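You operate a simulated robot arm through the tools that you are given. There is no shell and no other tool. Be economical: measure what you need, move in short steps, check, and stop when the job is done.

Carry out the task below with a simulated robot arm. There is one attempt and no reset: what you move stays moved.

Task
Reset the clamped pipe to 13 cm and soap the yellow sponge.
Fine: open the clamp, move the orange stop, push the pipe against it, clamp again; press the sponge on the white dish and put it back.
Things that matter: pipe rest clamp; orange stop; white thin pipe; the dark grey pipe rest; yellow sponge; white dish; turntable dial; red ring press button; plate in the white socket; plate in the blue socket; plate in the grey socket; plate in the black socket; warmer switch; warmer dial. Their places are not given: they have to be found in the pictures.

It is judged by the outcome, as a careful person would: the job done as asked, and still so three seconds after it is handed in. It fails if anything else is knocked over, pushed out of place, dropped, spilled or broken.

Robot
A 7-joint arm with a two-finger parallel gripper, fixed in place. Base frame: the origin is at the foot of the arm, x ahead of it, y to its left, z up; the work surface is at about z = 800. Units: mm, degrees, N and s.
With the tool pointing down near the work surface it reaches from about 240 to 680 mm from the base axis. Its first joint turns from -66.0 to 66.0 degrees. Payload 2.4 kg.
The TCP is the grasp point between the finger pads, 30 mm short of the fingertips. In the tool frame z runs along the fingers and y along their closing line. The gripper opens to 94 mm. The fingers are 28 mm wide and 10 mm thick; the gripper's body (50 by 96 mm) begins 55 mm behind the TCP.
Orientation is that of the tool frame in the base frame, as a unit quaternion [x, y, z, w]. With the fingers straight down and closing along the base's y, the tool's x points along the base's -x, its y along +y and its z along -z.

Tools
- The arm moves only by the tool nudge_tool. Its argument "plan" is a list that holds one entry, the list of rows, each a list of 7 numbers: the shift along the tool's x, y, z in mm, then the turn, a rotation vector about the tool's x, y, z in degrees, then the opening, from 0 (shut) to 1 (fully open). In form: [[[dx, dy, dz, wx, wy, wz, claw], ...]]. A call has 1 to 10 rows; each row is the pose to reach, as a shift and turn from the pose commanded when the call began, along the tool's axes at that moment. A row lasts 0.2 s, in which the tool goes at most 50 mm and 8.6 degrees; a call with a longer step from one row to the next is refused whole, and so is a gripper value outside its range. A pose out of reach is approached as far as the arm can. The call stops where the force on the tool passes 40 N (or 10 N more than at its start, if that is more) or the arm is blocked; 0.2 s more then pass. Each finger travels about 153 mm/s and halts on what it meets, pressing with about 29 N; the grip force reading is that of the motor and also rises with nothing between the fingers. The clock runs only during rows and for 0.2 s after the last one: add rows that repeat a pose to give the fingers time. It gives the time, the measured TCP pose, the force on the tool (base axes), the opening and the grip force at its end, in the units of the frame above (readings bear some noise).
- Cameras (640 x 400 px; columns grow to the right, rows downward): "scene" is fixed at [47.3, 495.1, 1429]; the picture's right is [-0.56, -0.83, 0.00], its down [-0.58, 0.40, -0.71] and it looks along [0.58, -0.40, -0.71] (base axes); focal length 295 px, centre (320, 200). "wrist" rides on the gripper at [-37, 0, -58] in the tool frame; the picture's right is [0.00, -1.00, 0.00], its down [0.97, 0.00, -0.24] and it looks along [0.24, 0.00, 0.97] (tool axes); focal length 218 px, centre (320, 200).
- grab_frame(camera): a new picture of that camera. No time passes.
- measure_at(camera, pixels): for up to 12 pixels [column, row] of the newest picture of that camera ("zoom" is the newest enlarged one), the place [x, y, z] in the base frame of the surface seen there, good to about 3 mm. No time passes.
- close_up(camera, box): a new picture of the part [left, top, right, bottom] of that camera's present view, enlarged. No time passes.
- hand_in(): hands the job in; it is judged then, once.

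Work in short steps. Measure before you move; look again where a grasp or a placing could have gone wrong, and mend it. You have 80 turns and 46 pictures in all, those below and enlarged ones among them. Open the gripper and draw the arm clear of the work before you hand the job in, unless the task says otherwise; then end with one line.

The tools are called after "Emit:" as a command line: name --argument value ..., lists and objects as JSON in quotes. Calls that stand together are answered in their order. nudge_tool: Moves the arm, as the interface text tells. Its arguments: {"type":"object","properties":{"plan":{"type":"array"}},"required":["plan"]} The other tools are called the same way: grab_frame (camera) takes a picture; measure_at (camera, pixels) gives the place of the surface under pixels of a picture; close_up (camera, box) takes an enlarged picture of a part of a camera's view; hand_in () hands the job in.

At the start:

```text
time: 0.0
ee_pos: [405.0, 37.6, 1133.9]
orientation: [-0.001, 1.0, 0.0, -0.001]
contact_force: [-0.4, -0.1, 0.5]
finger_gap: 94.1
gripper_force: 0.1
```

scene: 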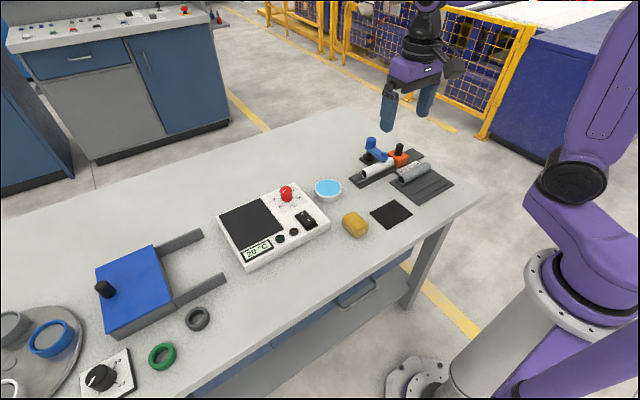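
wrist: 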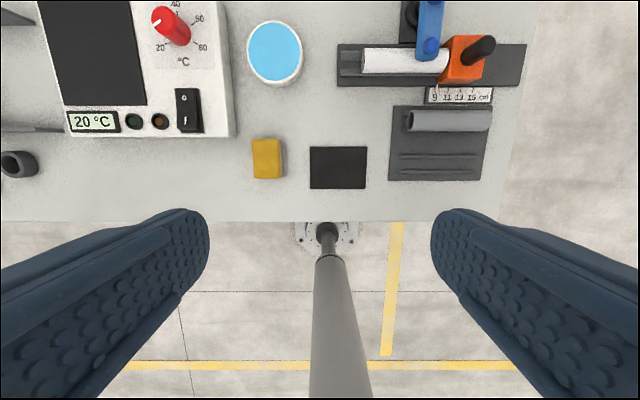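

The wrist view shows the pipe rest at about (430,60), the sponge at (267,158) and a blue-filled dish at (275,52). I'll enlarge the scene and wrist views.

Emit:
close_up --camera "wrist" --box '[320, 0, 540, 200]'

Emit:
close_up --camera "scene" --box '[300, 120, 480, 250]'

Emit:
measure_at --camera "wrist" --pixels '[[267, 158], [275, 50], [338, 168], [342, 62], [370, 60], [440, 60], [460, 55], [482, 48], [431, 45], [430, 15], [520, 65], [450, 120]]'

```text
2.00 times, centred on (430, 100) of wrist
```

zoom: 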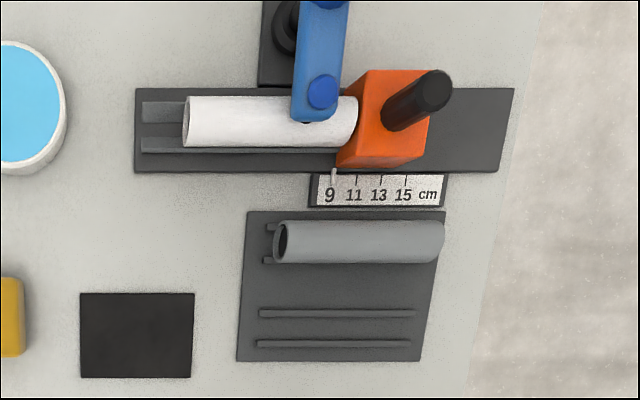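

```text
3.08 times, centred on (390, 185) of scene
```

zoom: 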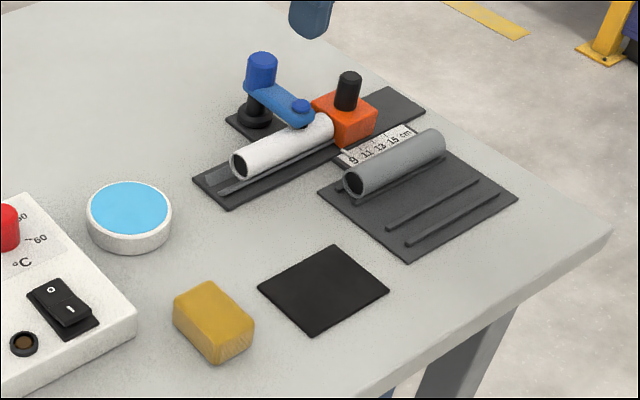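

```text
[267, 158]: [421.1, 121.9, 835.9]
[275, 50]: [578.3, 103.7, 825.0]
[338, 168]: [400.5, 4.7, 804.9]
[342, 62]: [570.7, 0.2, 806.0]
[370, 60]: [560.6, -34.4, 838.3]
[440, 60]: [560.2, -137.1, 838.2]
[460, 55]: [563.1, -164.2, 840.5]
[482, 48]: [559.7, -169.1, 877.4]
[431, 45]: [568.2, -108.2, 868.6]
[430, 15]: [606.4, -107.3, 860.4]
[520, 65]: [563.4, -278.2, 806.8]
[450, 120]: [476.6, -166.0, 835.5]
```

The stop's white index is at 9 on the scale, so it must move about 40 mm in -y. I need a closer look at the clamp mechanism, so I zoom in and measure it.

Emit:
close_up --camera "scene" --box '[350, 128, 430, 188]'

Emit:
measure_at --camera "scene" --pixels '[[371, 140], [372, 150], [382, 152], [394, 153], [372, 158], [399, 146], [398, 156], [368, 173], [385, 166], [409, 170], [376, 180], [404, 162]]'

```text
6.67 times, centred on (390, 158) of scene
```

zoom: 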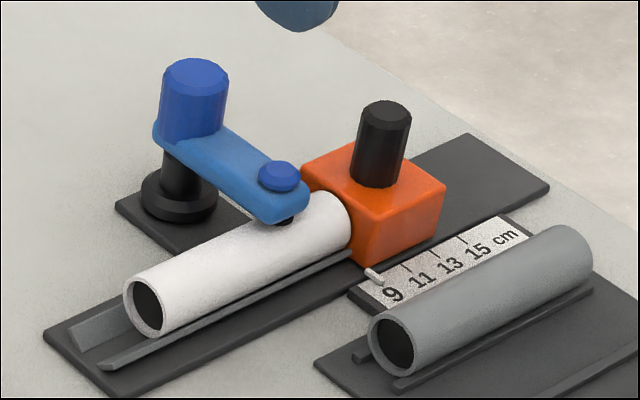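

```text
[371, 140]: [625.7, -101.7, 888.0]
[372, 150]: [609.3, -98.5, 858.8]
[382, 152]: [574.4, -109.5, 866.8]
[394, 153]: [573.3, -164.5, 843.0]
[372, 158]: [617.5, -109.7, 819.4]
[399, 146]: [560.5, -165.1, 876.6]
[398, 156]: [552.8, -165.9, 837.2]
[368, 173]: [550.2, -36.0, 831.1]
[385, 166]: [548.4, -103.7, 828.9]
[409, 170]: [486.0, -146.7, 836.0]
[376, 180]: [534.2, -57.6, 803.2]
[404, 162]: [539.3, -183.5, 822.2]
```

The clamp is a blue arm with a knob on a black post at about (625,-105), with its pad on the pipe at (568,-108). I move the camera above it for a closer look.

Emit:
nudge_tool --plan '[[[-25, -28, 15, 0, 0, 0, 1], [-50, -56, 30, 0, 0, 0, 1], [-75, -84, 45, 0, 0, 0, 1], [-100, -112, 60, 0, 0, 0, 1], [-125, -140, 80, 0, 0, 0, 1], [-125, -140, 100, 0, 0, 0, 1]]]'

Emit:
grab_frame --camera "wrist"

```text
time: 1.4
ee_pos: [528.6, -100.5, 1034.5]
orientation: [0.001, 1.0, 0.0, 0.0]
contact_force: [-1.0, -0.4, 0.6]
finger_gap: 93.8
gripper_force: 0.1
```

```text
40 pictures are left
```

wrist: 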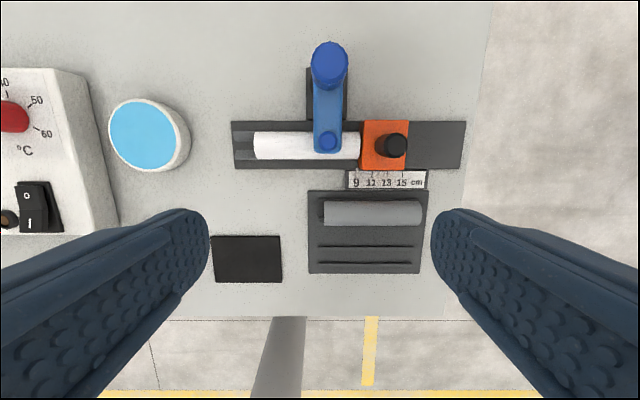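

Emit:
close_up --camera "wrist" --box '[225, 30, 475, 186]'

Emit:
measure_at --camera "wrist" --pixels '[[330, 50], [316, 62], [343, 62], [327, 110], [328, 140], [393, 143], [363, 135], [405, 135], [385, 165], [385, 122], [257, 146], [344, 100]]'

```text
2.56 times, centred on (350, 108) of wrist
```

zoom: 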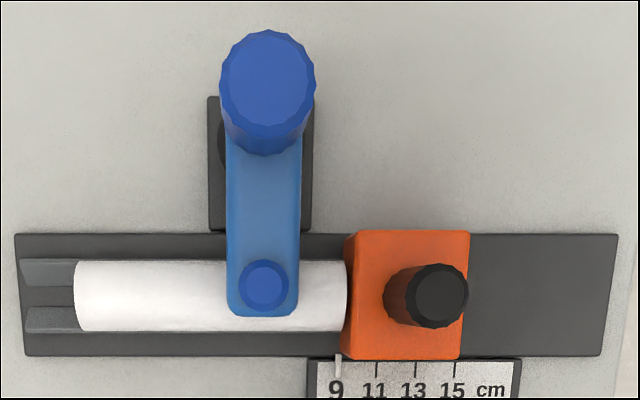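

```text
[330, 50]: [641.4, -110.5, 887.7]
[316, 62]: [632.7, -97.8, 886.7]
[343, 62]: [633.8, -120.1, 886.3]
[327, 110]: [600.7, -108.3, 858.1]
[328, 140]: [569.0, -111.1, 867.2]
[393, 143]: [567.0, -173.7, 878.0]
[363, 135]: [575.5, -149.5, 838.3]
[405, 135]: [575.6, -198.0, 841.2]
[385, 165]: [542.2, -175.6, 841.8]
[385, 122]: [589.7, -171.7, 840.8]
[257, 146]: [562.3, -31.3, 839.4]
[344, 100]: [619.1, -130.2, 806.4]
```

The knob's top is centred at about (632,-108,888), and the arm below it is at z≈858. I go above the knob with the fingers partly open.

Emit:
nudge_tool --plan '[[[-40, -3, 20, 0, 0, 0, 0.7], [-80, -6, 40, 0, 0, 0, 0.6], [-103, -7, 70, 0, 0, 0, 0.6], [-103, -7, 90, 0, 0, 0, 0.6]]]'

Emit:
grab_frame --camera "scene"

Emit:
grab_frame --camera "wrist"

```text
time: 2.4
ee_pos: [632.8, -109.1, 944.5]
orientation: [0.001, 1.0, 0.001, 0.0]
contact_force: [-0.1, -0.4, -0.7]
finger_gap: 56.3
gripper_force: 0.0
```

```text
38 pictures are left
```

scene: 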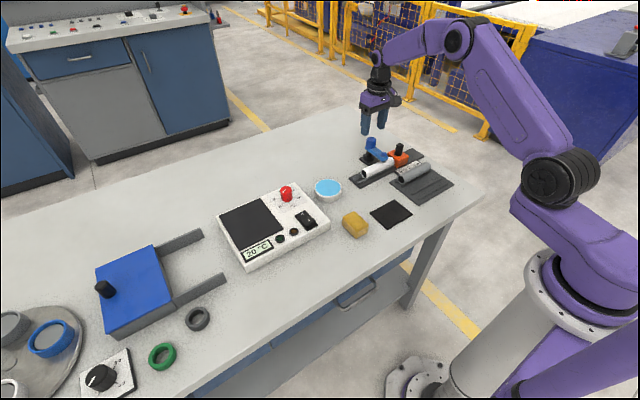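

```text
37 pictures are left
```

wrist: 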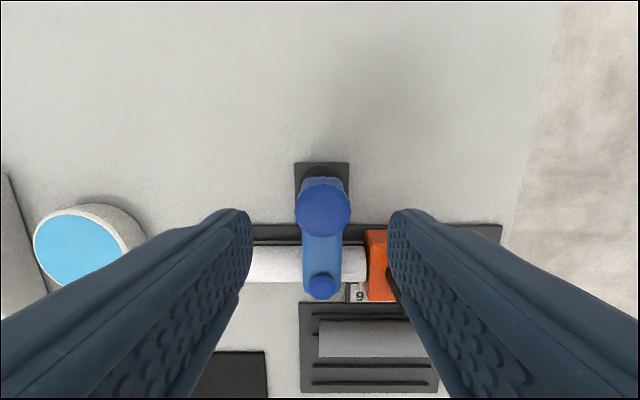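

The knob top shows at (323,208); I measure it to centre on it precisely.

Emit:
measure_at --camera "wrist" --pixels '[[322, 205], [298, 208], [346, 208], [322, 188], [322, 230], [322, 255], [320, 180], [320, 284]]'

```text
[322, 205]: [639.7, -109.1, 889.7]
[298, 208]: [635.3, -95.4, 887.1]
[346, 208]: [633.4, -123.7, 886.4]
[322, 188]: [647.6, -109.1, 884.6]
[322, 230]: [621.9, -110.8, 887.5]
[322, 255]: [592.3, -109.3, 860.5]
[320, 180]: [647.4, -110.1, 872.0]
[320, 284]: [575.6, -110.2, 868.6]
```

The knob centre is at (635,-109.5), radius about 14. I descend 50 mm and close on it.

Emit:
nudge_tool --plan '[[[-2, 0, 25, 0, 0, 0, 0.6], [-2, 0, 50, 0, 0, 0, 0.6], [-2, 0, 50, 0, 0, 0, 0.2], [-2, 0, 50, 0, 0, 0, 0.2]]]'

```text
time: 3.4
ee_pos: [632.8, -110.2, 893.8]
orientation: [0.001, 1.0, 0.0, 0.0]
contact_force: [-1.7, -3.6, 1.9]
finger_gap: 31.7
gripper_force: 44.8
```

The knob is gripped (gap 31.7). I now turn it by +tool z, which should swing the arm toward +y, away from the stop.

Emit:
nudge_tool --plan '[[[0, 0, 0, 0, 0, 7, 0.2], [0, 0, 0, 0, 0, 14, 0.2], [0, 0, 0, 0, 0, 21, 0.2], [0, 0, 0, 0, 0, 28, 0.2]]]'

Emit:
close_up --camera "scene" --box '[340, 108, 440, 188]'

```text
time: 4.4
ee_pos: [634.0, -110.0, 893.6]
orientation: [0.242, 0.97, 0.0, 0.0]
contact_force: [-0.9, -5.6, -0.8]
finger_gap: 31.3
gripper_force: 44.5
```

```text
5.00 times, centred on (390, 148) of scene
```

zoom: 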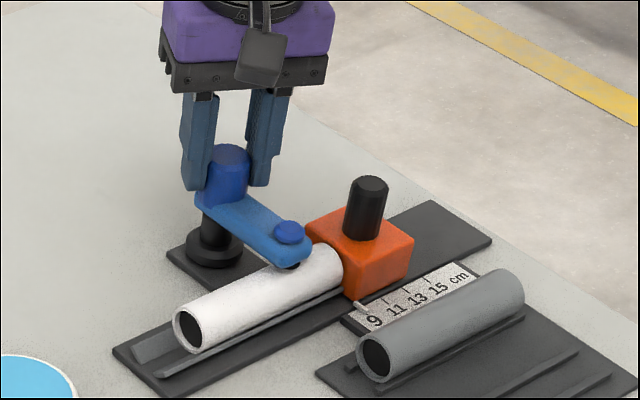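

The clamp arm and pipe have not moved, so the knob either slipped or turned freely. I turn back and carry on the other way, then check.

Emit:
nudge_tool --plan '[[[0, 0, 0, 0, 0, -8, 0.2], [0, 0, 0, 0, 0, -16, 0.2], [0, 0, 0, 0, 0, -24, 0.2], [0, 0, 0, 0, 0, -32, 0.2], [0, 0, 0, 0, 0, -40, 0.2], [0, 0, 0, 0, 0, -48, 0.2]]]'

Emit:
close_up --camera "scene" --box '[340, 108, 440, 188]'

Emit:
grab_frame --camera "wrist"

```text
time: 5.8
ee_pos: [633.7, -108.2, 893.4]
orientation: [-0.175, 0.985, -0.001, -0.001]
contact_force: [-3.0, -2.9, -6.3]
finger_gap: 31.5
gripper_force: 44.9
```

```text
5.00 times, centred on (390, 148) of scene
```

zoom: 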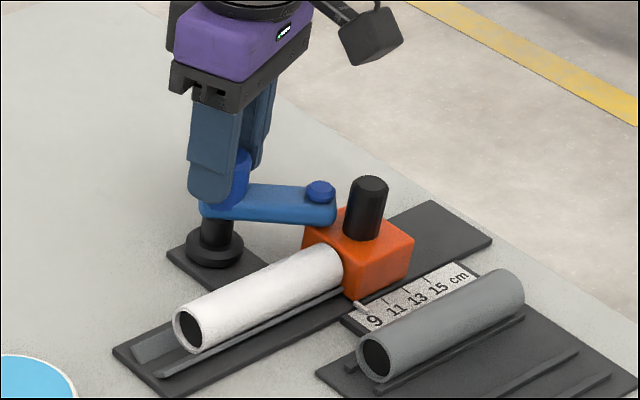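

```text
34 pictures are left
```

wrist: 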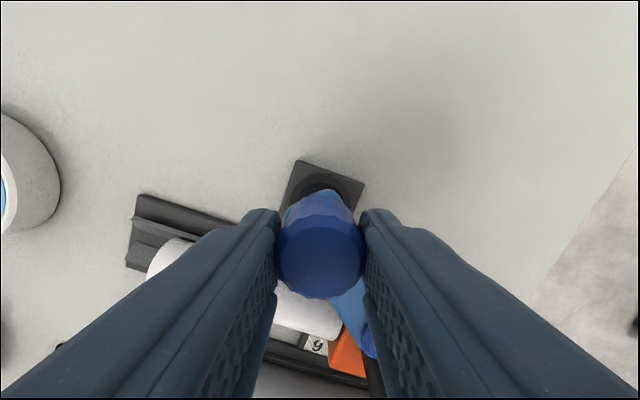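

The arm swung off the pipe toward -y by roughly 45°. I continue about 44° so it clears the stop's handle.

Emit:
nudge_tool --plan '[[[0, 0, 0, 0, 0, -8, 0.2], [0, 0, 0, 0, 0, -16, 0.2], [0, 0, 0, 0, 0, -24, 0.2], [0, 0, 0, 0, 0, -32, 0.2], [0, 0, 0, 0, 0, -40, 0.2], [0, 0, 0, 0, 0, -45, 0.2]]]'

Emit:
close_up --camera "scene" --box '[340, 108, 440, 188]'

```text
time: 7.2
ee_pos: [634.1, -108.4, 892.5]
orientation: [-0.538, 0.843, 0.001, 0.0]
contact_force: [-4.4, 0.3, -5.9]
finger_gap: 31.6
gripper_force: 44.9
```

```text
5.00 times, centred on (390, 148) of scene
```

zoom: 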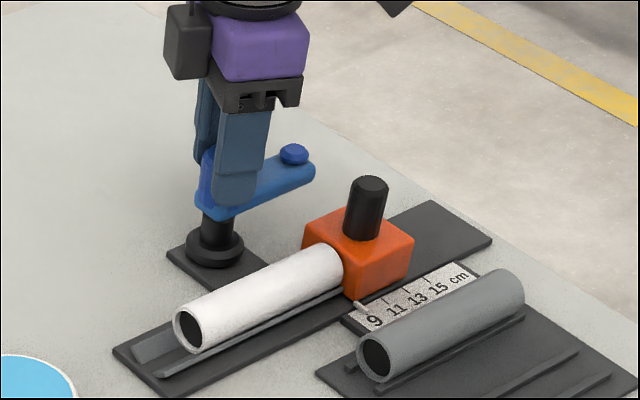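

The arm is now clear at about 90°. I release, rise, and turn the tool back by 65°.

Emit:
nudge_tool --plan '[[[0, 0, 0, 0, 0, 0, 0.6], [0, 0, -40, 0, 0, 0, 0.6], [0, 0, -70, 0, 0, 8.2, 0.6], [0, 0, -70, 0, 0, 16.4, 0.6], [0, 0, -70, 0, 0, 24.6, 0.6], [0, 0, -70, 0, 0, 32.8, 0.6], [0, 0, -70, 0, 0, 41, 0.6], [0, 0, -70, 0, 0, 49.2, 0.6], [0, 0, -70, 0, 0, 57.4, 0.6], [0, 0, -70, 0, 0, 65.2, 0.6]]]'

Emit:
grab_frame --camera "wrist"

```text
time: 9.4
ee_pos: [633.6, -110.6, 962.5]
orientation: [0.003, 1.0, 0.0, 0.001]
contact_force: [-0.3, -0.5, -0.2]
finger_gap: 56.6
gripper_force: 0.0
```

```text
32 pictures are left
```

wrist: 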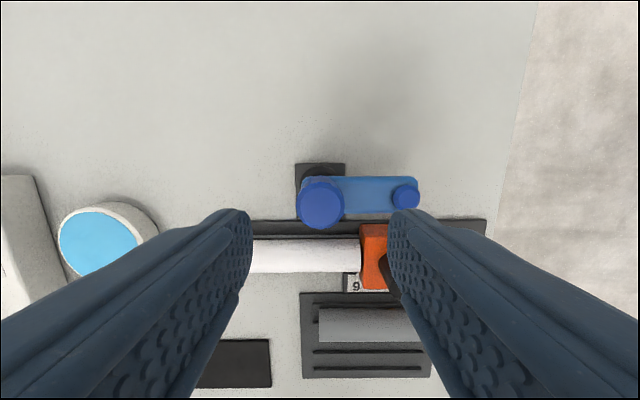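

The clamp arm now lies along -y. I move above the stop's handle, near (565,-171).

Emit:
nudge_tool --plan '[[[23, -20, 0, 0, 0, 0, 0.6], [46, -40, 0, 0, 0, 0, 0.6], [69, -61, 0, 0, 0, 0, 0.6], [69, -61, 15, 0, 0, 0, 0.6]]]'

Emit:
grab_frame --camera "wrist"

Emit:
measure_at --camera "wrist" --pixels '[[320, 215], [310, 215], [330, 215], [320, 205], [320, 225], [320, 235], [290, 235], [280, 205]]'

```text
time: 10.4
ee_pos: [564.8, -170.2, 947.3]
orientation: [0.001, 1.0, 0.0, 0.0]
contact_force: [0.1, 0.1, -0.1]
finger_gap: 56.7
gripper_force: 0.1
```

```text
31 pictures are left
```

wrist: 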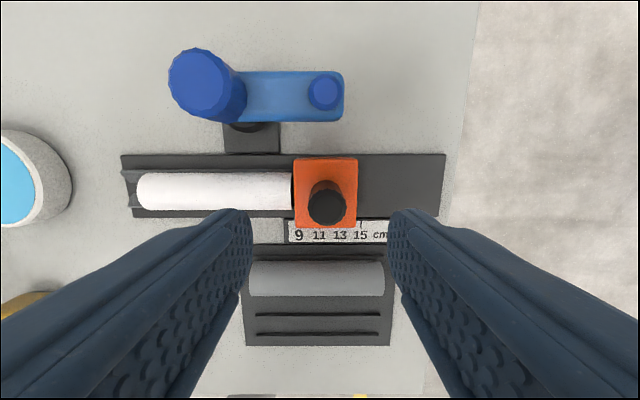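

```text
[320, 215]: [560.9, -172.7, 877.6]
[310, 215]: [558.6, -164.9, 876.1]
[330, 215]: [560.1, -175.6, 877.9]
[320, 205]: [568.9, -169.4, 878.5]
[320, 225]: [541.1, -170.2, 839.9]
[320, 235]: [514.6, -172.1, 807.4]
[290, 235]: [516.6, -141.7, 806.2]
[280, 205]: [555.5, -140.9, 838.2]
```

The handle is centred at about (567,-174), top z 878. I descend so the tips stop just above the block at z≈848, and close.

Emit:
nudge_tool --plan '[[[-1, -4, 35, 0, 0, 0, 0.6], [-1, -4, 68, 0, 0, 0, 0.5], [-1, -4, 69, 0, 0, 0, 0.1], [-1, -4, 69, 0, 0, 0, 0.1]]]'

```text
time: 11.4
ee_pos: [564.9, -174.1, 880.1]
orientation: [0.003, 1.0, -0.001, 0.0]
contact_force: [-2.3, -4.8, 13.3]
finger_gap: 23.9
gripper_force: 44.7
```

The handle is gripped (gap 24). I slide the stop in -y, 30 mm first, and look.

Emit:
nudge_tool --plan '[[[0, -5, -1, 0, 0, 0, 0.1], [0, -12, -1, 0, 0, 0, 0.1], [0, -20, -1, 0, 0, 0, 0.1], [0, -30, -1, 0, 0, 0, 0.1], [0, -30, -1, 0, 0, 0, 0.1]]]'

Emit:
close_up --camera "scene" --box '[350, 128, 430, 188]'

```text
time: 12.6
ee_pos: [566.1, -207.5, 880.0]
orientation: [0.003, 1.0, 0.001, 0.0]
contact_force: [-6.4, -1.5, -7.7]
finger_gap: 23.8
gripper_force: 45.2
```

```text
6.67 times, centred on (390, 158) of scene
```

zoom: 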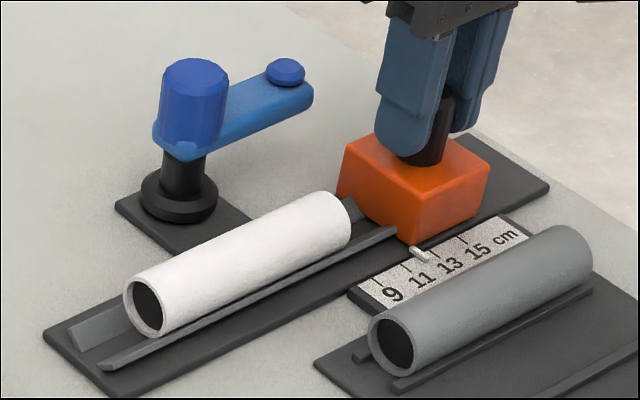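

The index is now around 12. I measure the index and ticks precisely.

Emit:
measure_at --camera "zoom" --pixels '[[420, 255], [426, 259], [380, 281], [408, 266], [437, 252], [464, 239], [368, 288]]'

Emit:
close_up --camera "scene" --box '[388, 150, 420, 174]'

```text
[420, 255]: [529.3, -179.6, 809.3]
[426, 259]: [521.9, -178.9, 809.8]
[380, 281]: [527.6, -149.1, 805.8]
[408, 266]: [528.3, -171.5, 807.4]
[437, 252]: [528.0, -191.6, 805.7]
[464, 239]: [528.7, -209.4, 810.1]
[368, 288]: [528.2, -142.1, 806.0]
```

```text
16.00 times, centred on (404, 162) of scene
```

zoom: 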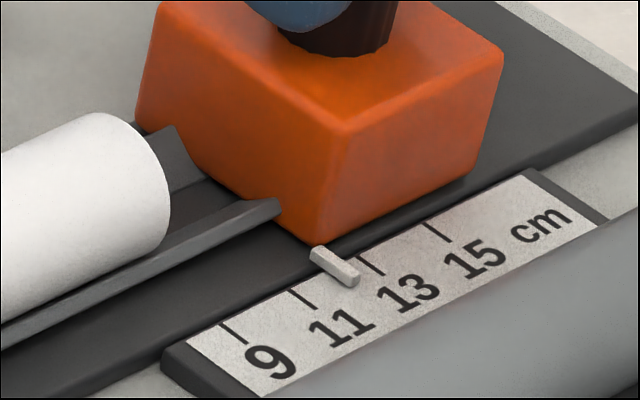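

Emit:
measure_at --camera "zoom" --pixels '[[235, 333], [303, 298], [371, 265], [438, 231], [318, 250], [330, 262], [345, 272], [352, 278], [310, 258], [345, 287], [358, 280], [240, 341]]'

```text
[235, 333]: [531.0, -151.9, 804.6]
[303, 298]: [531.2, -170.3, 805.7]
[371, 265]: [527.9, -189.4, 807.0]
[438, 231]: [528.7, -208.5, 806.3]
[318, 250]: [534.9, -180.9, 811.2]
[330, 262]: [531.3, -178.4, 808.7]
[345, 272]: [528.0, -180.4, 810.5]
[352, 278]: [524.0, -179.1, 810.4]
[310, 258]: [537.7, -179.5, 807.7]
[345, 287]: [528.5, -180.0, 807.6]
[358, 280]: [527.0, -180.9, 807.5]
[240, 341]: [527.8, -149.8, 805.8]
```

Ticks are at y ≈ -150, -170, -190 and -210, with the index at ≈ -180, so it needs 10 mm more.

Emit:
nudge_tool --plan '[[[0, -3, 0, 0, 0, 0, 0.1], [0, -6, 0, 0, 0, 0, 0.1], [0, -10, 0, 0, 0, 0, 0.1], [0, -10, 0, 0, 0, 0, 0.1]]]'

Emit:
close_up --camera "scene" --box '[388, 150, 420, 174]'

Emit:
measure_at --camera "zoom" --pixels '[[235, 333], [303, 298], [380, 241], [371, 265], [438, 231], [385, 245], [380, 238], [345, 215]]'

```text
time: 13.6
ee_pos: [565.9, -215.1, 879.5]
orientation: [0.002, 1.0, 0.0, -0.001]
contact_force: [-3.0, -1.0, -11.7]
finger_gap: 23.3
gripper_force: 45.1
```

```text
16.00 times, centred on (404, 162) of scene
```

zoom: 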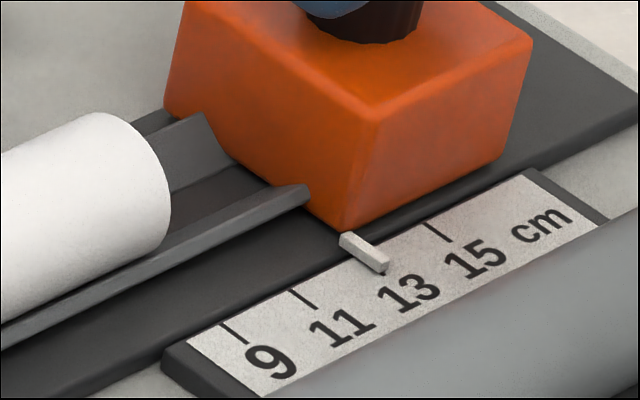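

```text
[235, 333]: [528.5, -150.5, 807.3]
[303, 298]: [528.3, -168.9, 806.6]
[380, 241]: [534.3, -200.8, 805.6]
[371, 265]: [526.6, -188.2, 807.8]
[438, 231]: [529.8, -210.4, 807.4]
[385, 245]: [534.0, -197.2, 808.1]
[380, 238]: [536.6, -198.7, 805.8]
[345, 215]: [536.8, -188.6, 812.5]
```

Emit:
measure_at --camera "zoom" --pixels '[[345, 237], [352, 244], [360, 249], [366, 254], [372, 259], [380, 265], [350, 243], [376, 262], [380, 272], [363, 252]]'

```text
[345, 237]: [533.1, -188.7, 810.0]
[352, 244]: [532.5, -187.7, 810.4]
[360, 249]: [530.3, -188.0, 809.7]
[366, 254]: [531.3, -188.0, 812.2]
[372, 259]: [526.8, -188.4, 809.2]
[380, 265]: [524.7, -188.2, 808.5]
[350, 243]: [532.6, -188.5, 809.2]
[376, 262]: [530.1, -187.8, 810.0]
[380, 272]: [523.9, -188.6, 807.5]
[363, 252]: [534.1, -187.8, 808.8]
```

The index reads about 12.9, with parallax uncertainty. I release, rise, and look straight down from y≈-190.

Emit:
nudge_tool --plan '[[[0, 0, 0, 0, 0, 0, 0.5], [0, 0, -30, 0, 0, 0, 0.5], [0, 12, -60, 0, 0, 0, 0.6], [0, 25, -70, 0, 0, 0, 0.6]]]'

Emit:
close_up --camera "wrist" --box '[240, 150, 400, 250]'

```text
time: 14.6
ee_pos: [564.3, -188.8, 950.3]
orientation: [0.002, 1.0, 0.0, 0.0]
contact_force: [-0.2, 0.3, -0.4]
finger_gap: 56.5
gripper_force: 0.1
```

```text
4.00 times, centred on (320, 200) of wrist
```

zoom: 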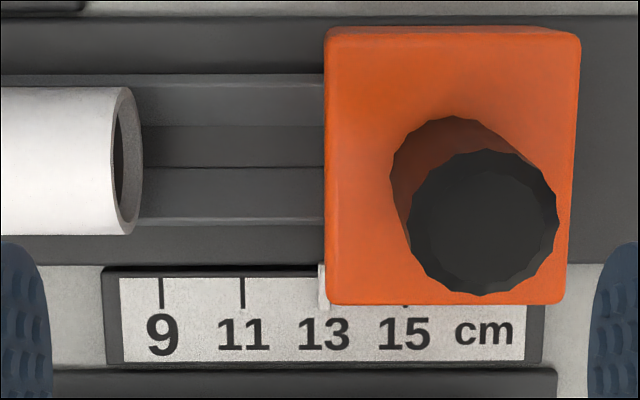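

Viewed straight down, the index at column ~322 lines up with 13 (9 at 162, 11 at 242). Next I measure the pipe's axis and left end.

Emit:
measure_at --camera "zoom" --pixels '[[60, 160], [60, 95], [60, 225], [110, 160], [135, 160], [126, 92], [230, 90], [230, 205], [230, 145]]'

Emit:
nudge_tool --plan '[[[0, 40, 0, 0, 0, 0, 0.4], [0, 85, 0, 0, 0, 0, 0.2], [0, 130, 0, 0, 0, 0, 0], [0, 165, 0, 0, 0, 0, 0], [0, 185, 0, 0, 0, 0, 0]]]'

Emit:
grab_frame --camera "wrist"

```text
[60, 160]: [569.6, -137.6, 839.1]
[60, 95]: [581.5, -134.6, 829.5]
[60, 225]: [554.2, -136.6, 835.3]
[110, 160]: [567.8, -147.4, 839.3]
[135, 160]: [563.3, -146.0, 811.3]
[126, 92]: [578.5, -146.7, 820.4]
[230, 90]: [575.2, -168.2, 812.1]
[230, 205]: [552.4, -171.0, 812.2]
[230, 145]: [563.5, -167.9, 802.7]
```

```text
time: 15.8
ee_pos: [567.4, -5.5, 949.6]
orientation: [0.002, 1.0, -0.001, 0.0]
contact_force: [0.4, -0.2, 0.5]
finger_gap: 0.0
gripper_force: 29.4
```

```text
26 pictures are left
```

wrist: 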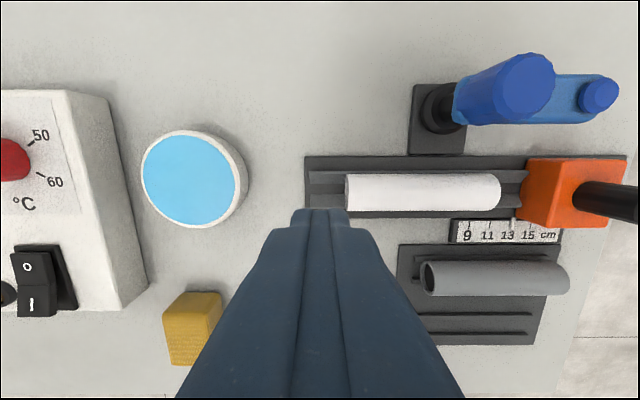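

Rails top out around z 815 and the pipe's top is 839. I measure the pipe's left end before lowering the closed fingers.

Emit:
measure_at --camera "wrist" --pixels '[[350, 190], [355, 180], [348, 200], [342, 176], [330, 175], [330, 202], [495, 190], [308, 175]]'

Emit:
nudge_tool --plan '[[[0, 0, 45, 0, 0, 0, 0], [0, 0, 80, 0, 0, 0, 0], [0, 0, 94, 0, 0, 0, 0], [0, 0, 94, 0, 0, 0, 0]]]'

Emit:
close_up --camera "scene" --box '[340, 128, 430, 192]'

```text
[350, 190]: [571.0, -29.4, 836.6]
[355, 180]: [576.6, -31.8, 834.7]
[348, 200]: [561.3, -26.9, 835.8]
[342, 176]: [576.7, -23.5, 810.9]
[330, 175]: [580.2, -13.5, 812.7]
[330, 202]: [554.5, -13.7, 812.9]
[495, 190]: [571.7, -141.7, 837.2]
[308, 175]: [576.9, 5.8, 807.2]
```

```text
time: 16.8
ee_pos: [567.5, -3.5, 855.3]
orientation: [0.002, 1.0, -0.001, 0.0]
contact_force: [0.7, -0.5, 0.1]
finger_gap: 0.0
gripper_force: 29.0
```

```text
6.25 times, centred on (385, 160) of scene
```

zoom: 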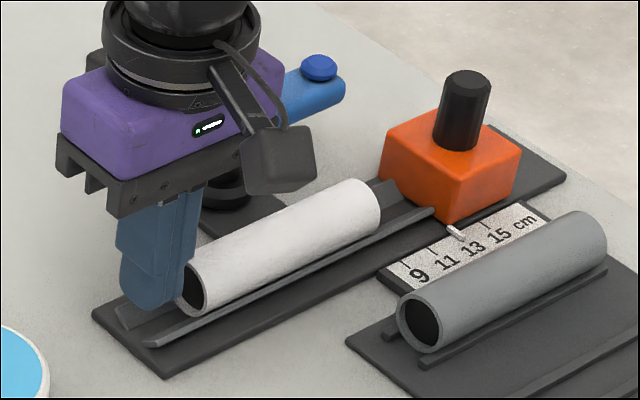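

The fingers are beside the pipe's left end (y≈-28). I push in -y by 51 mm, which should be just short of the stop, then check.

Emit:
nudge_tool --plan '[[[0, -8, 0, 0, 0, 0, 0], [0, -16, 0, 0, 0, 0, 0], [0, -24, 0, 0, 0, 0, 0], [0, -32, 0, 0, 0, 0, 0], [0, -40, 0, 0, 0, 0, 0], [0, -46, 0, 0, 0, 0, 0], [0, -51, 0, 0, 0, 0, 0], [0, -51, 0, 0, 0, 0, 0]]]'

Emit:
close_up --camera "scene" --box '[360, 134, 424, 180]'

```text
time: 18.6
ee_pos: [565.5, -54.8, 855.7]
orientation: [0.002, 1.0, 0.0, 0.0]
contact_force: [0.0, -0.4, -0.8]
finger_gap: 0.0
gripper_force: 28.9
```

```text
8.70 times, centred on (392, 157) of scene
```

zoom: 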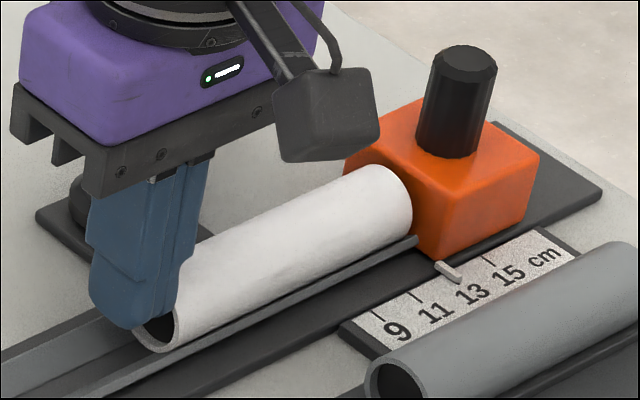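

Almost touching. I push in 1 mm steps, watching the force.

Emit:
nudge_tool --plan '[[[0, -1, 0, 0, 0, 0, 0], [0, -2, 0, 0, 0, 0, 0], [0, -3, 0, 0, 0, 0, 0], [0, -3, 0, 0, 0, 0, 0]]]'

Emit:
close_up --camera "scene" --box '[388, 150, 420, 174]'

```text
time: 19.6
ee_pos: [565.9, -57.3, 856.1]
orientation: [0.002, 1.0, 0.0, 0.0]
contact_force: [-0.5, 1.1, 0.6]
finger_gap: 0.0
gripper_force: 28.7
```

```text
16.00 times, centred on (404, 162) of scene
```

zoom: 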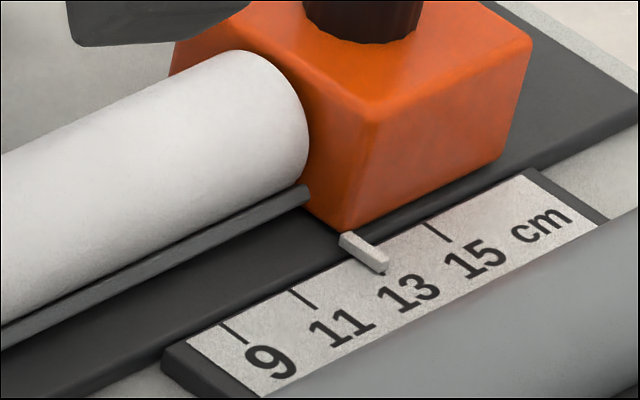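

The stop is unmoved and the pipe end is nearly on it. I push a little more until the force rises.

Emit:
nudge_tool --plan '[[[0, -0.7, 0, 0, 0, 0, 0], [0, -1.4, 0, 0, 0, 0, 0], [0, -2, 0, 0, 0, 0, 0], [0, -2, 0, 0, 0, 0, 0]]]'

```text
time: 20.6
ee_pos: [566.8, -59.7, 855.6]
orientation: [0.002, 1.0, -0.001, 0.0]
contact_force: [-0.6, -0.1, -0.2]
finger_gap: 0.0
gripper_force: 29.2
```

Emit:
close_up --camera "scene" --box '[388, 150, 420, 174]'

```text
16.00 times, centred on (404, 162) of scene
```

zoom: 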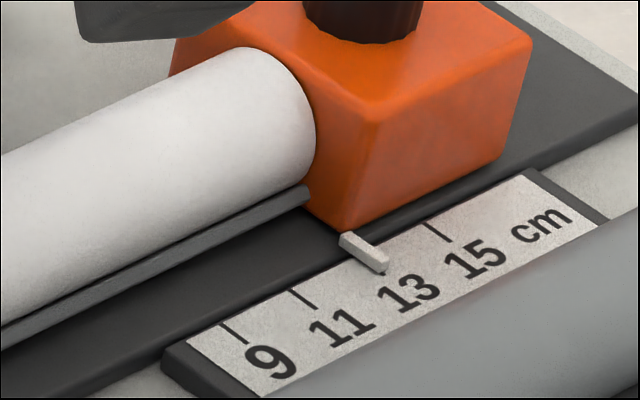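

Pipe moved ~2 mm more and the stop is still unmoved. I push another 2 mm in small steps to confirm contact.

Emit:
nudge_tool --plan '[[[0, -0.5, 0, 0, 0, 0, 0], [0, -1, 0, 0, 0, 0, 0], [0, -1.5, 0, 0, 0, 0, 0], [0, -2, 0, 0, 0, 0, 0], [0, -2, 0, 0, 0, 0, 0]]]'

Emit:
close_up --camera "scene" --box '[388, 150, 420, 174]'

```text
time: 21.8
ee_pos: [566.8, -62.6, 855.6]
orientation: [0.001, 1.0, 0.0, 0.0]
contact_force: [0.7, 6.3, 2.1]
finger_gap: 0.0
gripper_force: 29.4
```

```text
16.00 times, centred on (404, 162) of scene
```

zoom: 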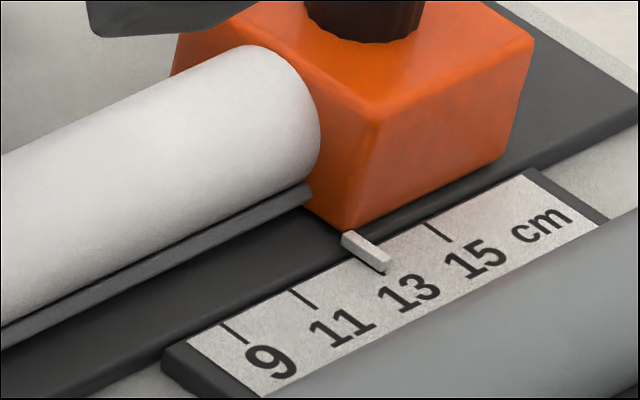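

Force rose to 6 N, so the pipe is on the stop, and the index is still on 13. I back off, rise, and go above the clamp knob.

Emit:
nudge_tool --plan '[[[0, 10, 0, 0, 0, 0, 0], [0, 15, -20, 0, 0, 0, 0], [0, 15, -60, 0, 0, 0, 0], [0, 15, -100, 0, 0, -8, 0.2], [-20, -5, -105, 0, 0, -16, 0.6], [-45, -30, -105, 0, 0, -24, 0.6], [-67.5, -48, -105, 0, 0, -32, 0.6], [-67.5, -48, -105, 0, 0, -40, 0.6], [-67.5, -48, -105, 0, 0, -48, 0.6], [-67.5, -48, -105, 0, 0, -56, 0.6]]]'

Emit:
grab_frame --camera "wrist"

Emit:
measure_at --camera "wrist" --pixels '[[320, 215], [320, 200], [300, 210], [340, 210]]'

```text
time: 24.0
ee_pos: [633.7, -111.5, 960.6]
orientation: [-0.469, 0.883, 0.0, 0.0]
contact_force: [-0.3, -0.1, 1.0]
finger_gap: 56.1
gripper_force: 0.0
```

```text
20 pictures are left
```

wrist: 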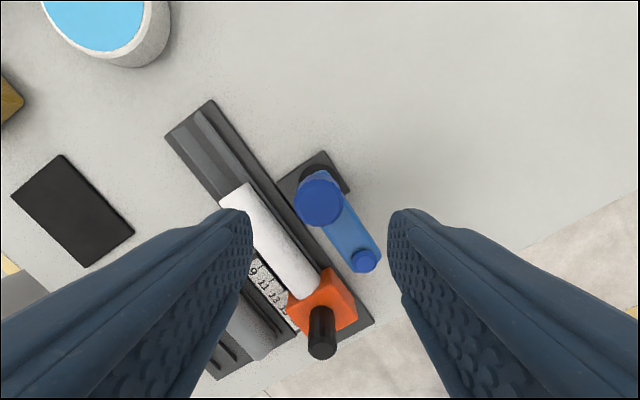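

```text
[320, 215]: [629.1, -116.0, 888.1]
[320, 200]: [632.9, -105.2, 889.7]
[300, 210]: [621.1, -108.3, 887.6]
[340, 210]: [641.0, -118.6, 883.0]
```

The knob is centred at about (319,202), slightly off the TCP. I descend and grip it.

Emit:
nudge_tool --plan '[[[0, 1, 35, 0, 0, 0, 0.6], [0, 1, 67, 0, 0, 0, 0.6], [0, 1, 67, 0, 0, 0, 0.2], [0, 1, 67, 0, 0, 0, 0.2]]]'

Emit:
nudge_tool --plan '[[[0, 0, 0, 0, 0, 8, 0.2], [0, 0, 0, 0, 0, 16, 0.2], [0, 0, 0, 0, 0, 24, 0.2], [0, 0, 0, 0, 0, 32, 0.2], [0, 0, 0, 0, 0, 40, 0.2], [0, 0, 0, 0, 0, 48, 0.2], [0, 0, 0, 0, 0, 56, 0.2]]]'

Emit:
close_up --camera "scene" --box '[340, 108, 440, 188]'

```text
time: 25.0
ee_pos: [632.7, -110.0, 895.2]
orientation: [-0.468, 0.884, -0.001, 0.001]
contact_force: [1.4, -1.2, -1.2]
finger_gap: 31.3
gripper_force: 45.2
```

```text
time: 26.6
ee_pos: [633.2, -110.4, 894.9]
orientation: [0.003, 1.0, 0.0, 0.0]
contact_force: [7.6, -0.2, -5.5]
finger_gap: 30.9
gripper_force: 45.0
```

```text
5.00 times, centred on (390, 148) of scene
```

zoom: 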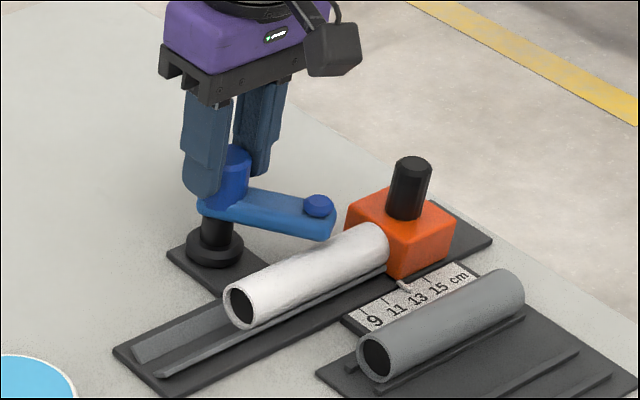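

The arm is about 55° back. I turn further by 40°, so it reaches its stop over the pipe.

Emit:
nudge_tool --plan '[[[0, 0, 0, 0, 0, 8, 0.2], [0, 0, 0, 0, 0, 16, 0.2], [0, 0, 0, 0, 0, 24, 0.2], [0, 0, 0, 0, 0, 32, 0.2], [0, 0, 0, 0, 0, 40, 0.2], [0, 0, 0, 0, 0, 46, 0.2]]]'

Emit:
close_up --camera "scene" --box '[350, 128, 430, 188]'

```text
time: 28.0
ee_pos: [631.4, -108.9, 894.6]
orientation: [0.393, 0.919, 0.0, -0.002]
contact_force: [0.6, 3.0, 1.0]
finger_gap: 31.9
gripper_force: 44.9
```

```text
6.67 times, centred on (390, 158) of scene
```

zoom: 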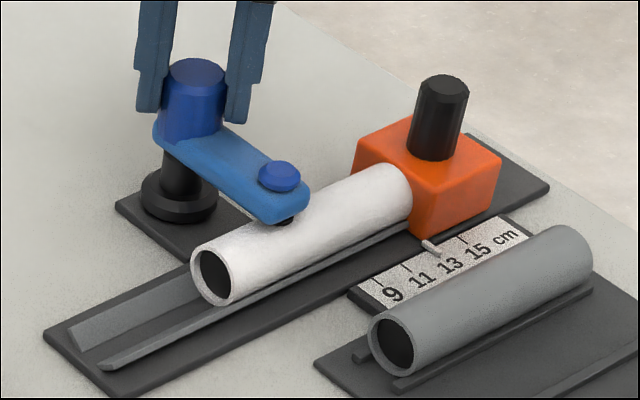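

The clamp arm is back in its original pose on the pipe, and the pipe still meets the stop. I release, rise and turn the tool back.

Emit:
nudge_tool --plan '[[[0, 0, 0, 0, 0, 0, 0.6], [0, 0, -40, 0, 0, 0, 0.6], [0, 0, -80, 0, 0, -7.7, 0.6], [0, 0, -80, 0, 0, -15.4, 0.6], [0, 0, -80, 0, 0, -23, 0.6], [0, 0, -80, 0, 0, -31, 0.6], [0, 0, -80, 0, 0, -39, 0.6], [0, 0, -80, 0, 0, -46, 0.6]]]'

Emit:
nudge_tool --plan '[[[35, -40, 0, 0, 0, 0, 0.6], [65, -80, 0, 0, 0, 0, 0.6], [65, -80, 0, 0, 0, 0, 0.6]]]'

Emit:
close_up --camera "wrist" --box '[240, 130, 400, 230]'

```text
time: 29.8
ee_pos: [634.2, -110.0, 975.8]
orientation: [0.001, 1.0, 0.0, 0.0]
contact_force: [0.1, -1.0, 0.7]
finger_gap: 56.6
gripper_force: 0.0
```

```text
refused: row 1 steps farther than a row can; nothing moved
```

```text
4.00 times, centred on (320, 180) of wrist
```

zoom: 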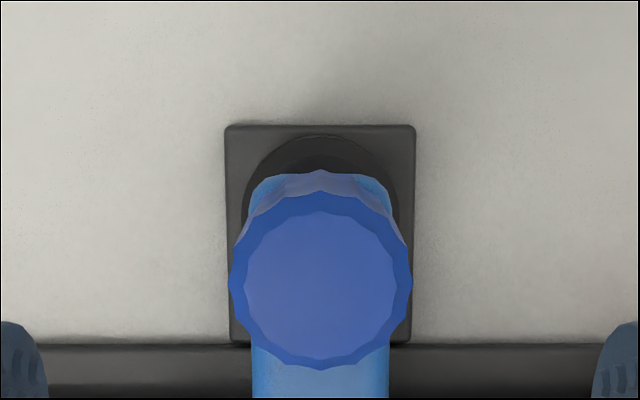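

That step was too long and was refused. I repeat it in smaller steps and look straight down at the index.

Emit:
nudge_tool --plan '[[[25, -27, 0, 0, 0, 0, 0.6], [50, -54, 0, 0, 0, 0, 0.6], [65, -80, 0, 0, 0, 0, 0.6], [65, -80, 0, 0, 0, 0, 0.6]]]'

Emit:
close_up --camera "wrist" --box '[240, 150, 400, 250]'

```text
time: 30.8
ee_pos: [568.2, -190.9, 976.5]
orientation: [0.002, 1.0, 0.0, 0.0]
contact_force: [0.5, -0.9, 1.2]
finger_gap: 56.4
gripper_force: 0.1
```

```text
4.00 times, centred on (320, 200) of wrist
```

zoom: 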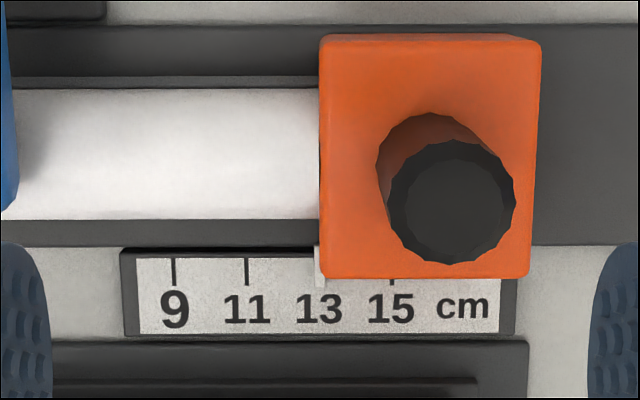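

The pipe touches the stop and the index is on 13 (column ~319; 11 at 247, 15 at 392). Now for the sponge: I move above (421,122).

Emit:
nudge_tool --plan '[[[18, 39, 0, 0, 0, 0, 0.8], [36, 78, 0, 0, 0, 0, 0.8], [54, 117, 0, 0, 0, 0, 0.8], [72, 156, 0, 0, 0, 0, 0.8], [90, 195, 0, 0, 0, 0, 0.8], [108, 234, 0, 0, 0, 0, 0.8], [126, 273, 0, 0, 0, 0, 0.8], [146, 313, 0, 0, 0, 0, 0.8], [146, 313, 0, 0, 0, 0, 0.8]]]'

Emit:
grab_frame --camera "wrist"

Emit:
close_up --camera "scene" --box '[310, 170, 390, 240]'

```text
time: 32.8
ee_pos: [421.3, 124.3, 975.2]
orientation: [0.002, 1.0, 0.0, 0.0]
contact_force: [0.6, 0.0, -0.5]
finger_gap: 75.3
gripper_force: 0.1
```

```text
15 pictures are left
```

wrist: 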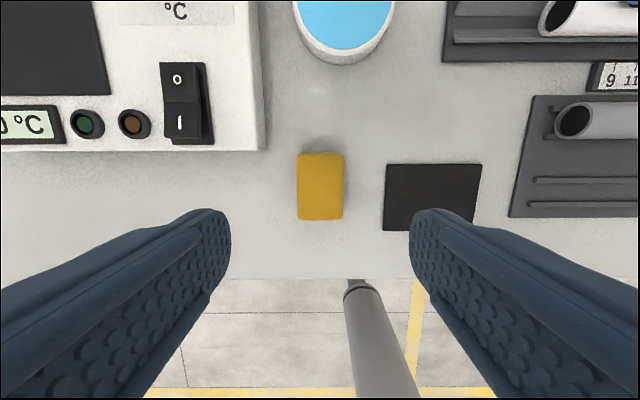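

```text
5.71 times, centred on (350, 205) of scene
```

zoom: 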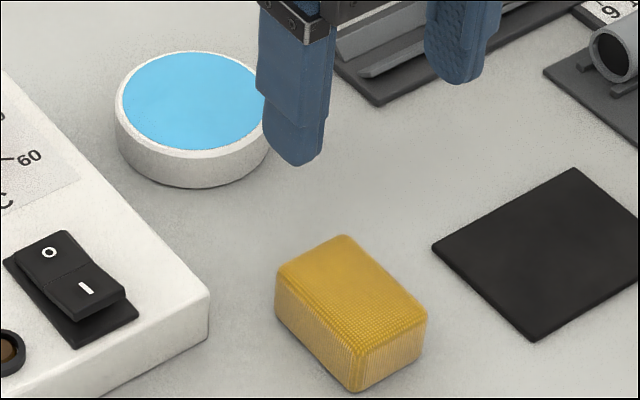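

The sponge spans columns 297–345 and rows 153–220. I measure its extents, the dish and the warmer edge.

Emit:
measure_at --camera "wrist" --pixels '[[320, 187], [301, 187], [341, 187], [320, 157], [320, 217], [265, 148], [240, 145], [345, 10], [345, 50], [322, 56], [230, 190], [385, 190]]'

Emit:
measure_at --camera "scene" --pixels '[[355, 218]]'

Emit:
measure_at --camera "zoom" --pixels '[[345, 240], [420, 320], [355, 350], [280, 275], [355, 388], [190, 100], [190, 55], [190, 150], [120, 105], [262, 105], [192, 180]]'

```text
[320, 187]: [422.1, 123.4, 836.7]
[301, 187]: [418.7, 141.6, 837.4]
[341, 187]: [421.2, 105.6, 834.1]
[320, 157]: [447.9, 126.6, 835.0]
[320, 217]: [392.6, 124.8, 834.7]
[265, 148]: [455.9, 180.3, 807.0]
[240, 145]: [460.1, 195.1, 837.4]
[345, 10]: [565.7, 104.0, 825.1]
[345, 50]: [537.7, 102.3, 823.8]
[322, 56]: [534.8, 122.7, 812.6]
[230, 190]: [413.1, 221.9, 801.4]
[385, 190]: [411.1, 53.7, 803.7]
```

```text
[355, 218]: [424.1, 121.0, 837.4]
```

```text
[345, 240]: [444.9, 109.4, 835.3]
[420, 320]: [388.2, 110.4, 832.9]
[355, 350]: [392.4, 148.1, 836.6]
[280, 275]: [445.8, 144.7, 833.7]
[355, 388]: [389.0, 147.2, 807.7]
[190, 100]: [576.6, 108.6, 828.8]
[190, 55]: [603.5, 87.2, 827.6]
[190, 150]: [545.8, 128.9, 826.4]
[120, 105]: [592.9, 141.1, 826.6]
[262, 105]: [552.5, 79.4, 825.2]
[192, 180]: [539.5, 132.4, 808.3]
```

The sponge is centred at (420,124), about 57×40, top 836; soap centre is ≈(576,106) at z 825. I descend to TCP z≈844 and grip.

Emit:
nudge_tool --plan '[[[1, -0.5, 45, 0, 0, 0, 0.8], [1, -0.5, 90, 0, 0, 0, 0.8], [1, -0.5, 131, 0, 0, 0, 0.8], [1, -0.5, 131, 0, 0, 0, 0.8], [1, -0.5, 131, 0, 0, 0, 0.3], [1, -0.5, 131, 0, 0, 0, 0.3], [1, -0.5, 131, 0, 0, 0, 0.3]]]'

```text
time: 34.4
ee_pos: [419.8, 123.5, 843.2]
orientation: [0.002, 1.0, 0.0, 0.0]
contact_force: [-1.2, 0.2, 0.3]
finger_gap: 43.7
gripper_force: 28.9
```

It is gripped at a gap of 43.7. I lift 50 mm and check.

Emit:
nudge_tool --plan '[[[0, 0, -20, 0, 0, 0, 0.3], [0, 0, -55, 0, 0, 0, 0.3], [0, 0, -55, 0, 0, 0, 0.3]]]'

Emit:
grab_frame --camera "wrist"

```text
time: 35.2
ee_pos: [419.3, 122.7, 900.1]
orientation: [0.002, 1.0, 0.001, 0.0]
contact_force: [-0.4, 0.6, -0.5]
finger_gap: 43.5
gripper_force: 28.8
```

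```text
13 pictures are left
```

wrist: 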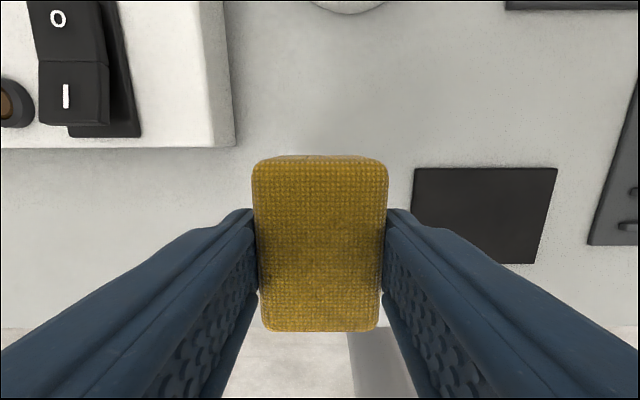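

The sponge is held. I carry it at this height to above the dish at (575,107).

Emit:
nudge_tool --plan '[[[-39, -4, -5, 0, 0, 0, 0.3], [-78, -8, -5, 0, 0, 0, 0.3], [-117, -12, -5, 0, 0, 0, 0.3], [-155, -16, -5, 0, 0, 0, 0.3], [-155, -16, -5, 0, 0, 0, 0.3], [-155, -16, 15, 0, 0, 0, 0.3], [-155, -16, 22, 0, 0, 0, 0.3]]]'

Emit:
close_up --camera "scene" --box '[290, 140, 370, 210]'

```text
time: 36.8
ee_pos: [576.7, 105.2, 877.2]
orientation: [0.001, 1.0, 0.001, 0.0]
contact_force: [-0.4, 0.0, -0.1]
finger_gap: 43.4
gripper_force: 28.7
```

```text
5.71 times, centred on (330, 175) of scene
```

zoom: 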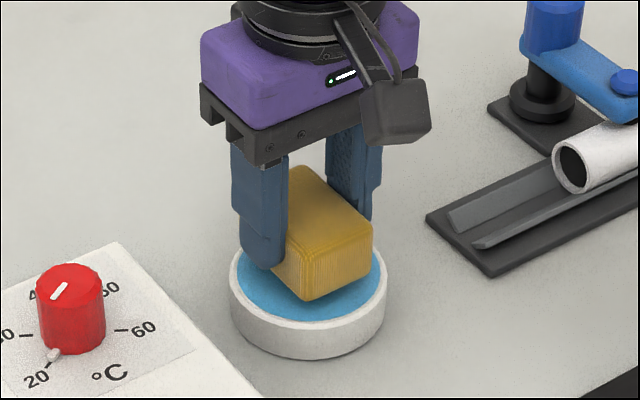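

The sponge hovers centred just over the soap. I lower in 2–3 mm steps, watching the force.

Emit:
nudge_tool --plan '[[[0, 0, 4, 0, 0, 0, 0.3], [0, 0, 7, 0, 0, 0, 0.3], [0, 0, 9, 0, 0, 0, 0.3], [0, 0, 11, 0, 0, 0, 0.3], [0, 0, 11, 0, 0, 0, 0.3]]]'

```text
time: 38.0
ee_pos: [576.4, 107.0, 868.0]
orientation: [0.001, 1.0, 0.001, 0.003]
contact_force: [-4.8, -2.3, 32.0]
finger_gap: 43.9
gripper_force: 28.8
```

It is pressing with about 32 N. I hold it briefly, then lift and check.

Emit:
nudge_tool --plan '[[[0, 0, 0, 0, 0, 0, 0.3], [0, 0, 0, 0, 0, 0, 0.3], [0, 0, 0, 0, 0, 0, 0.3], [0, 0, -15, 0, 0, 0, 0.3], [0, 0, -45, 0, 0, 0, 0.3], [0, 0, -45, 0, 0, 0, 0.3]]]'

Emit:
close_up --camera "scene" --box '[290, 130, 370, 210]'

Emit:
grab_frame --camera "wrist"

```text
time: 39.4
ee_pos: [574.2, 108.1, 909.0]
orientation: [0.002, 1.0, -0.001, -0.001]
contact_force: [0.6, -1.2, -0.5]
finger_gap: 43.6
gripper_force: 28.8
```

```text
5.00 times, centred on (330, 170) of scene
```

zoom: 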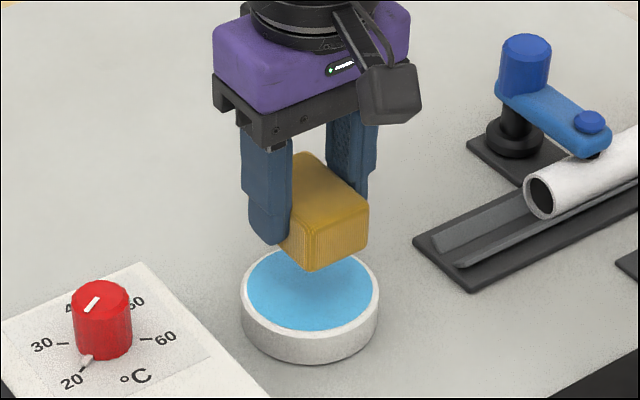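

```text
10 pictures are left
```

wrist: 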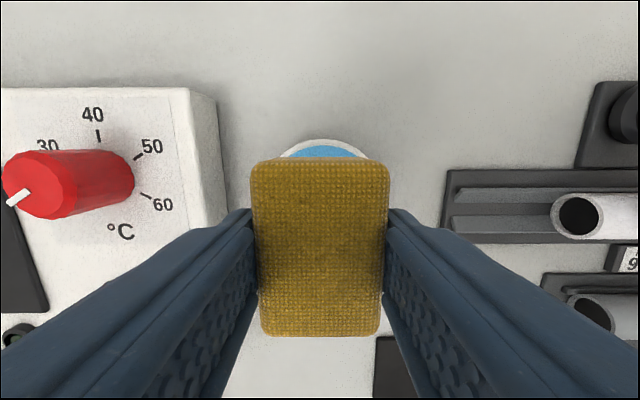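

The sponge is intact and held, and the dish is in place. I return by reversing the shift exactly (x -155, y +16), then lower.

Emit:
nudge_tool --plan '[[[39, 4, 0, 0, 0, 0, 0.3], [78, 8, 0, 0, 0, 0, 0.3], [117, 12, 0, 0, 0, 0, 0.3], [155, 16, 0, 0, 0, 0, 0.3], [155, 16, 0, 0, 0, 0, 0.3], [155, 16, 30, 0, 0, 0, 0.3], [155, 16, 55, 0, 0, 0, 0.3], [155, 16, 63, 0, 0, 0, 0.3], [155, 16, 66, 0, 0, 0, 0.3], [155, 16, 66, 0, 0, 0, 0.3]]]'

```text
time: 41.6
ee_pos: [420.3, 124.7, 845.4]
orientation: [0.001, 1.0, 0.0, -0.001]
contact_force: [-0.4, 0.1, -0.8]
finger_gap: 43.8
gripper_force: 29.4
```

There is no contact force yet, so I lower a little more until it touches.

Emit:
nudge_tool --plan '[[[0, 0, 1, 0, 0, 0, 0.3], [0, 0, 2, 0, 0, 0, 0.3], [0, 0, 2, 0, 0, 0, 0.3]]]'

```text
time: 42.4
ee_pos: [421.0, 124.4, 842.4]
orientation: [0.002, 1.0, 0.0, 0.0]
contact_force: [-0.3, 0.3, -0.5]
finger_gap: 43.7
gripper_force: 29.2
```

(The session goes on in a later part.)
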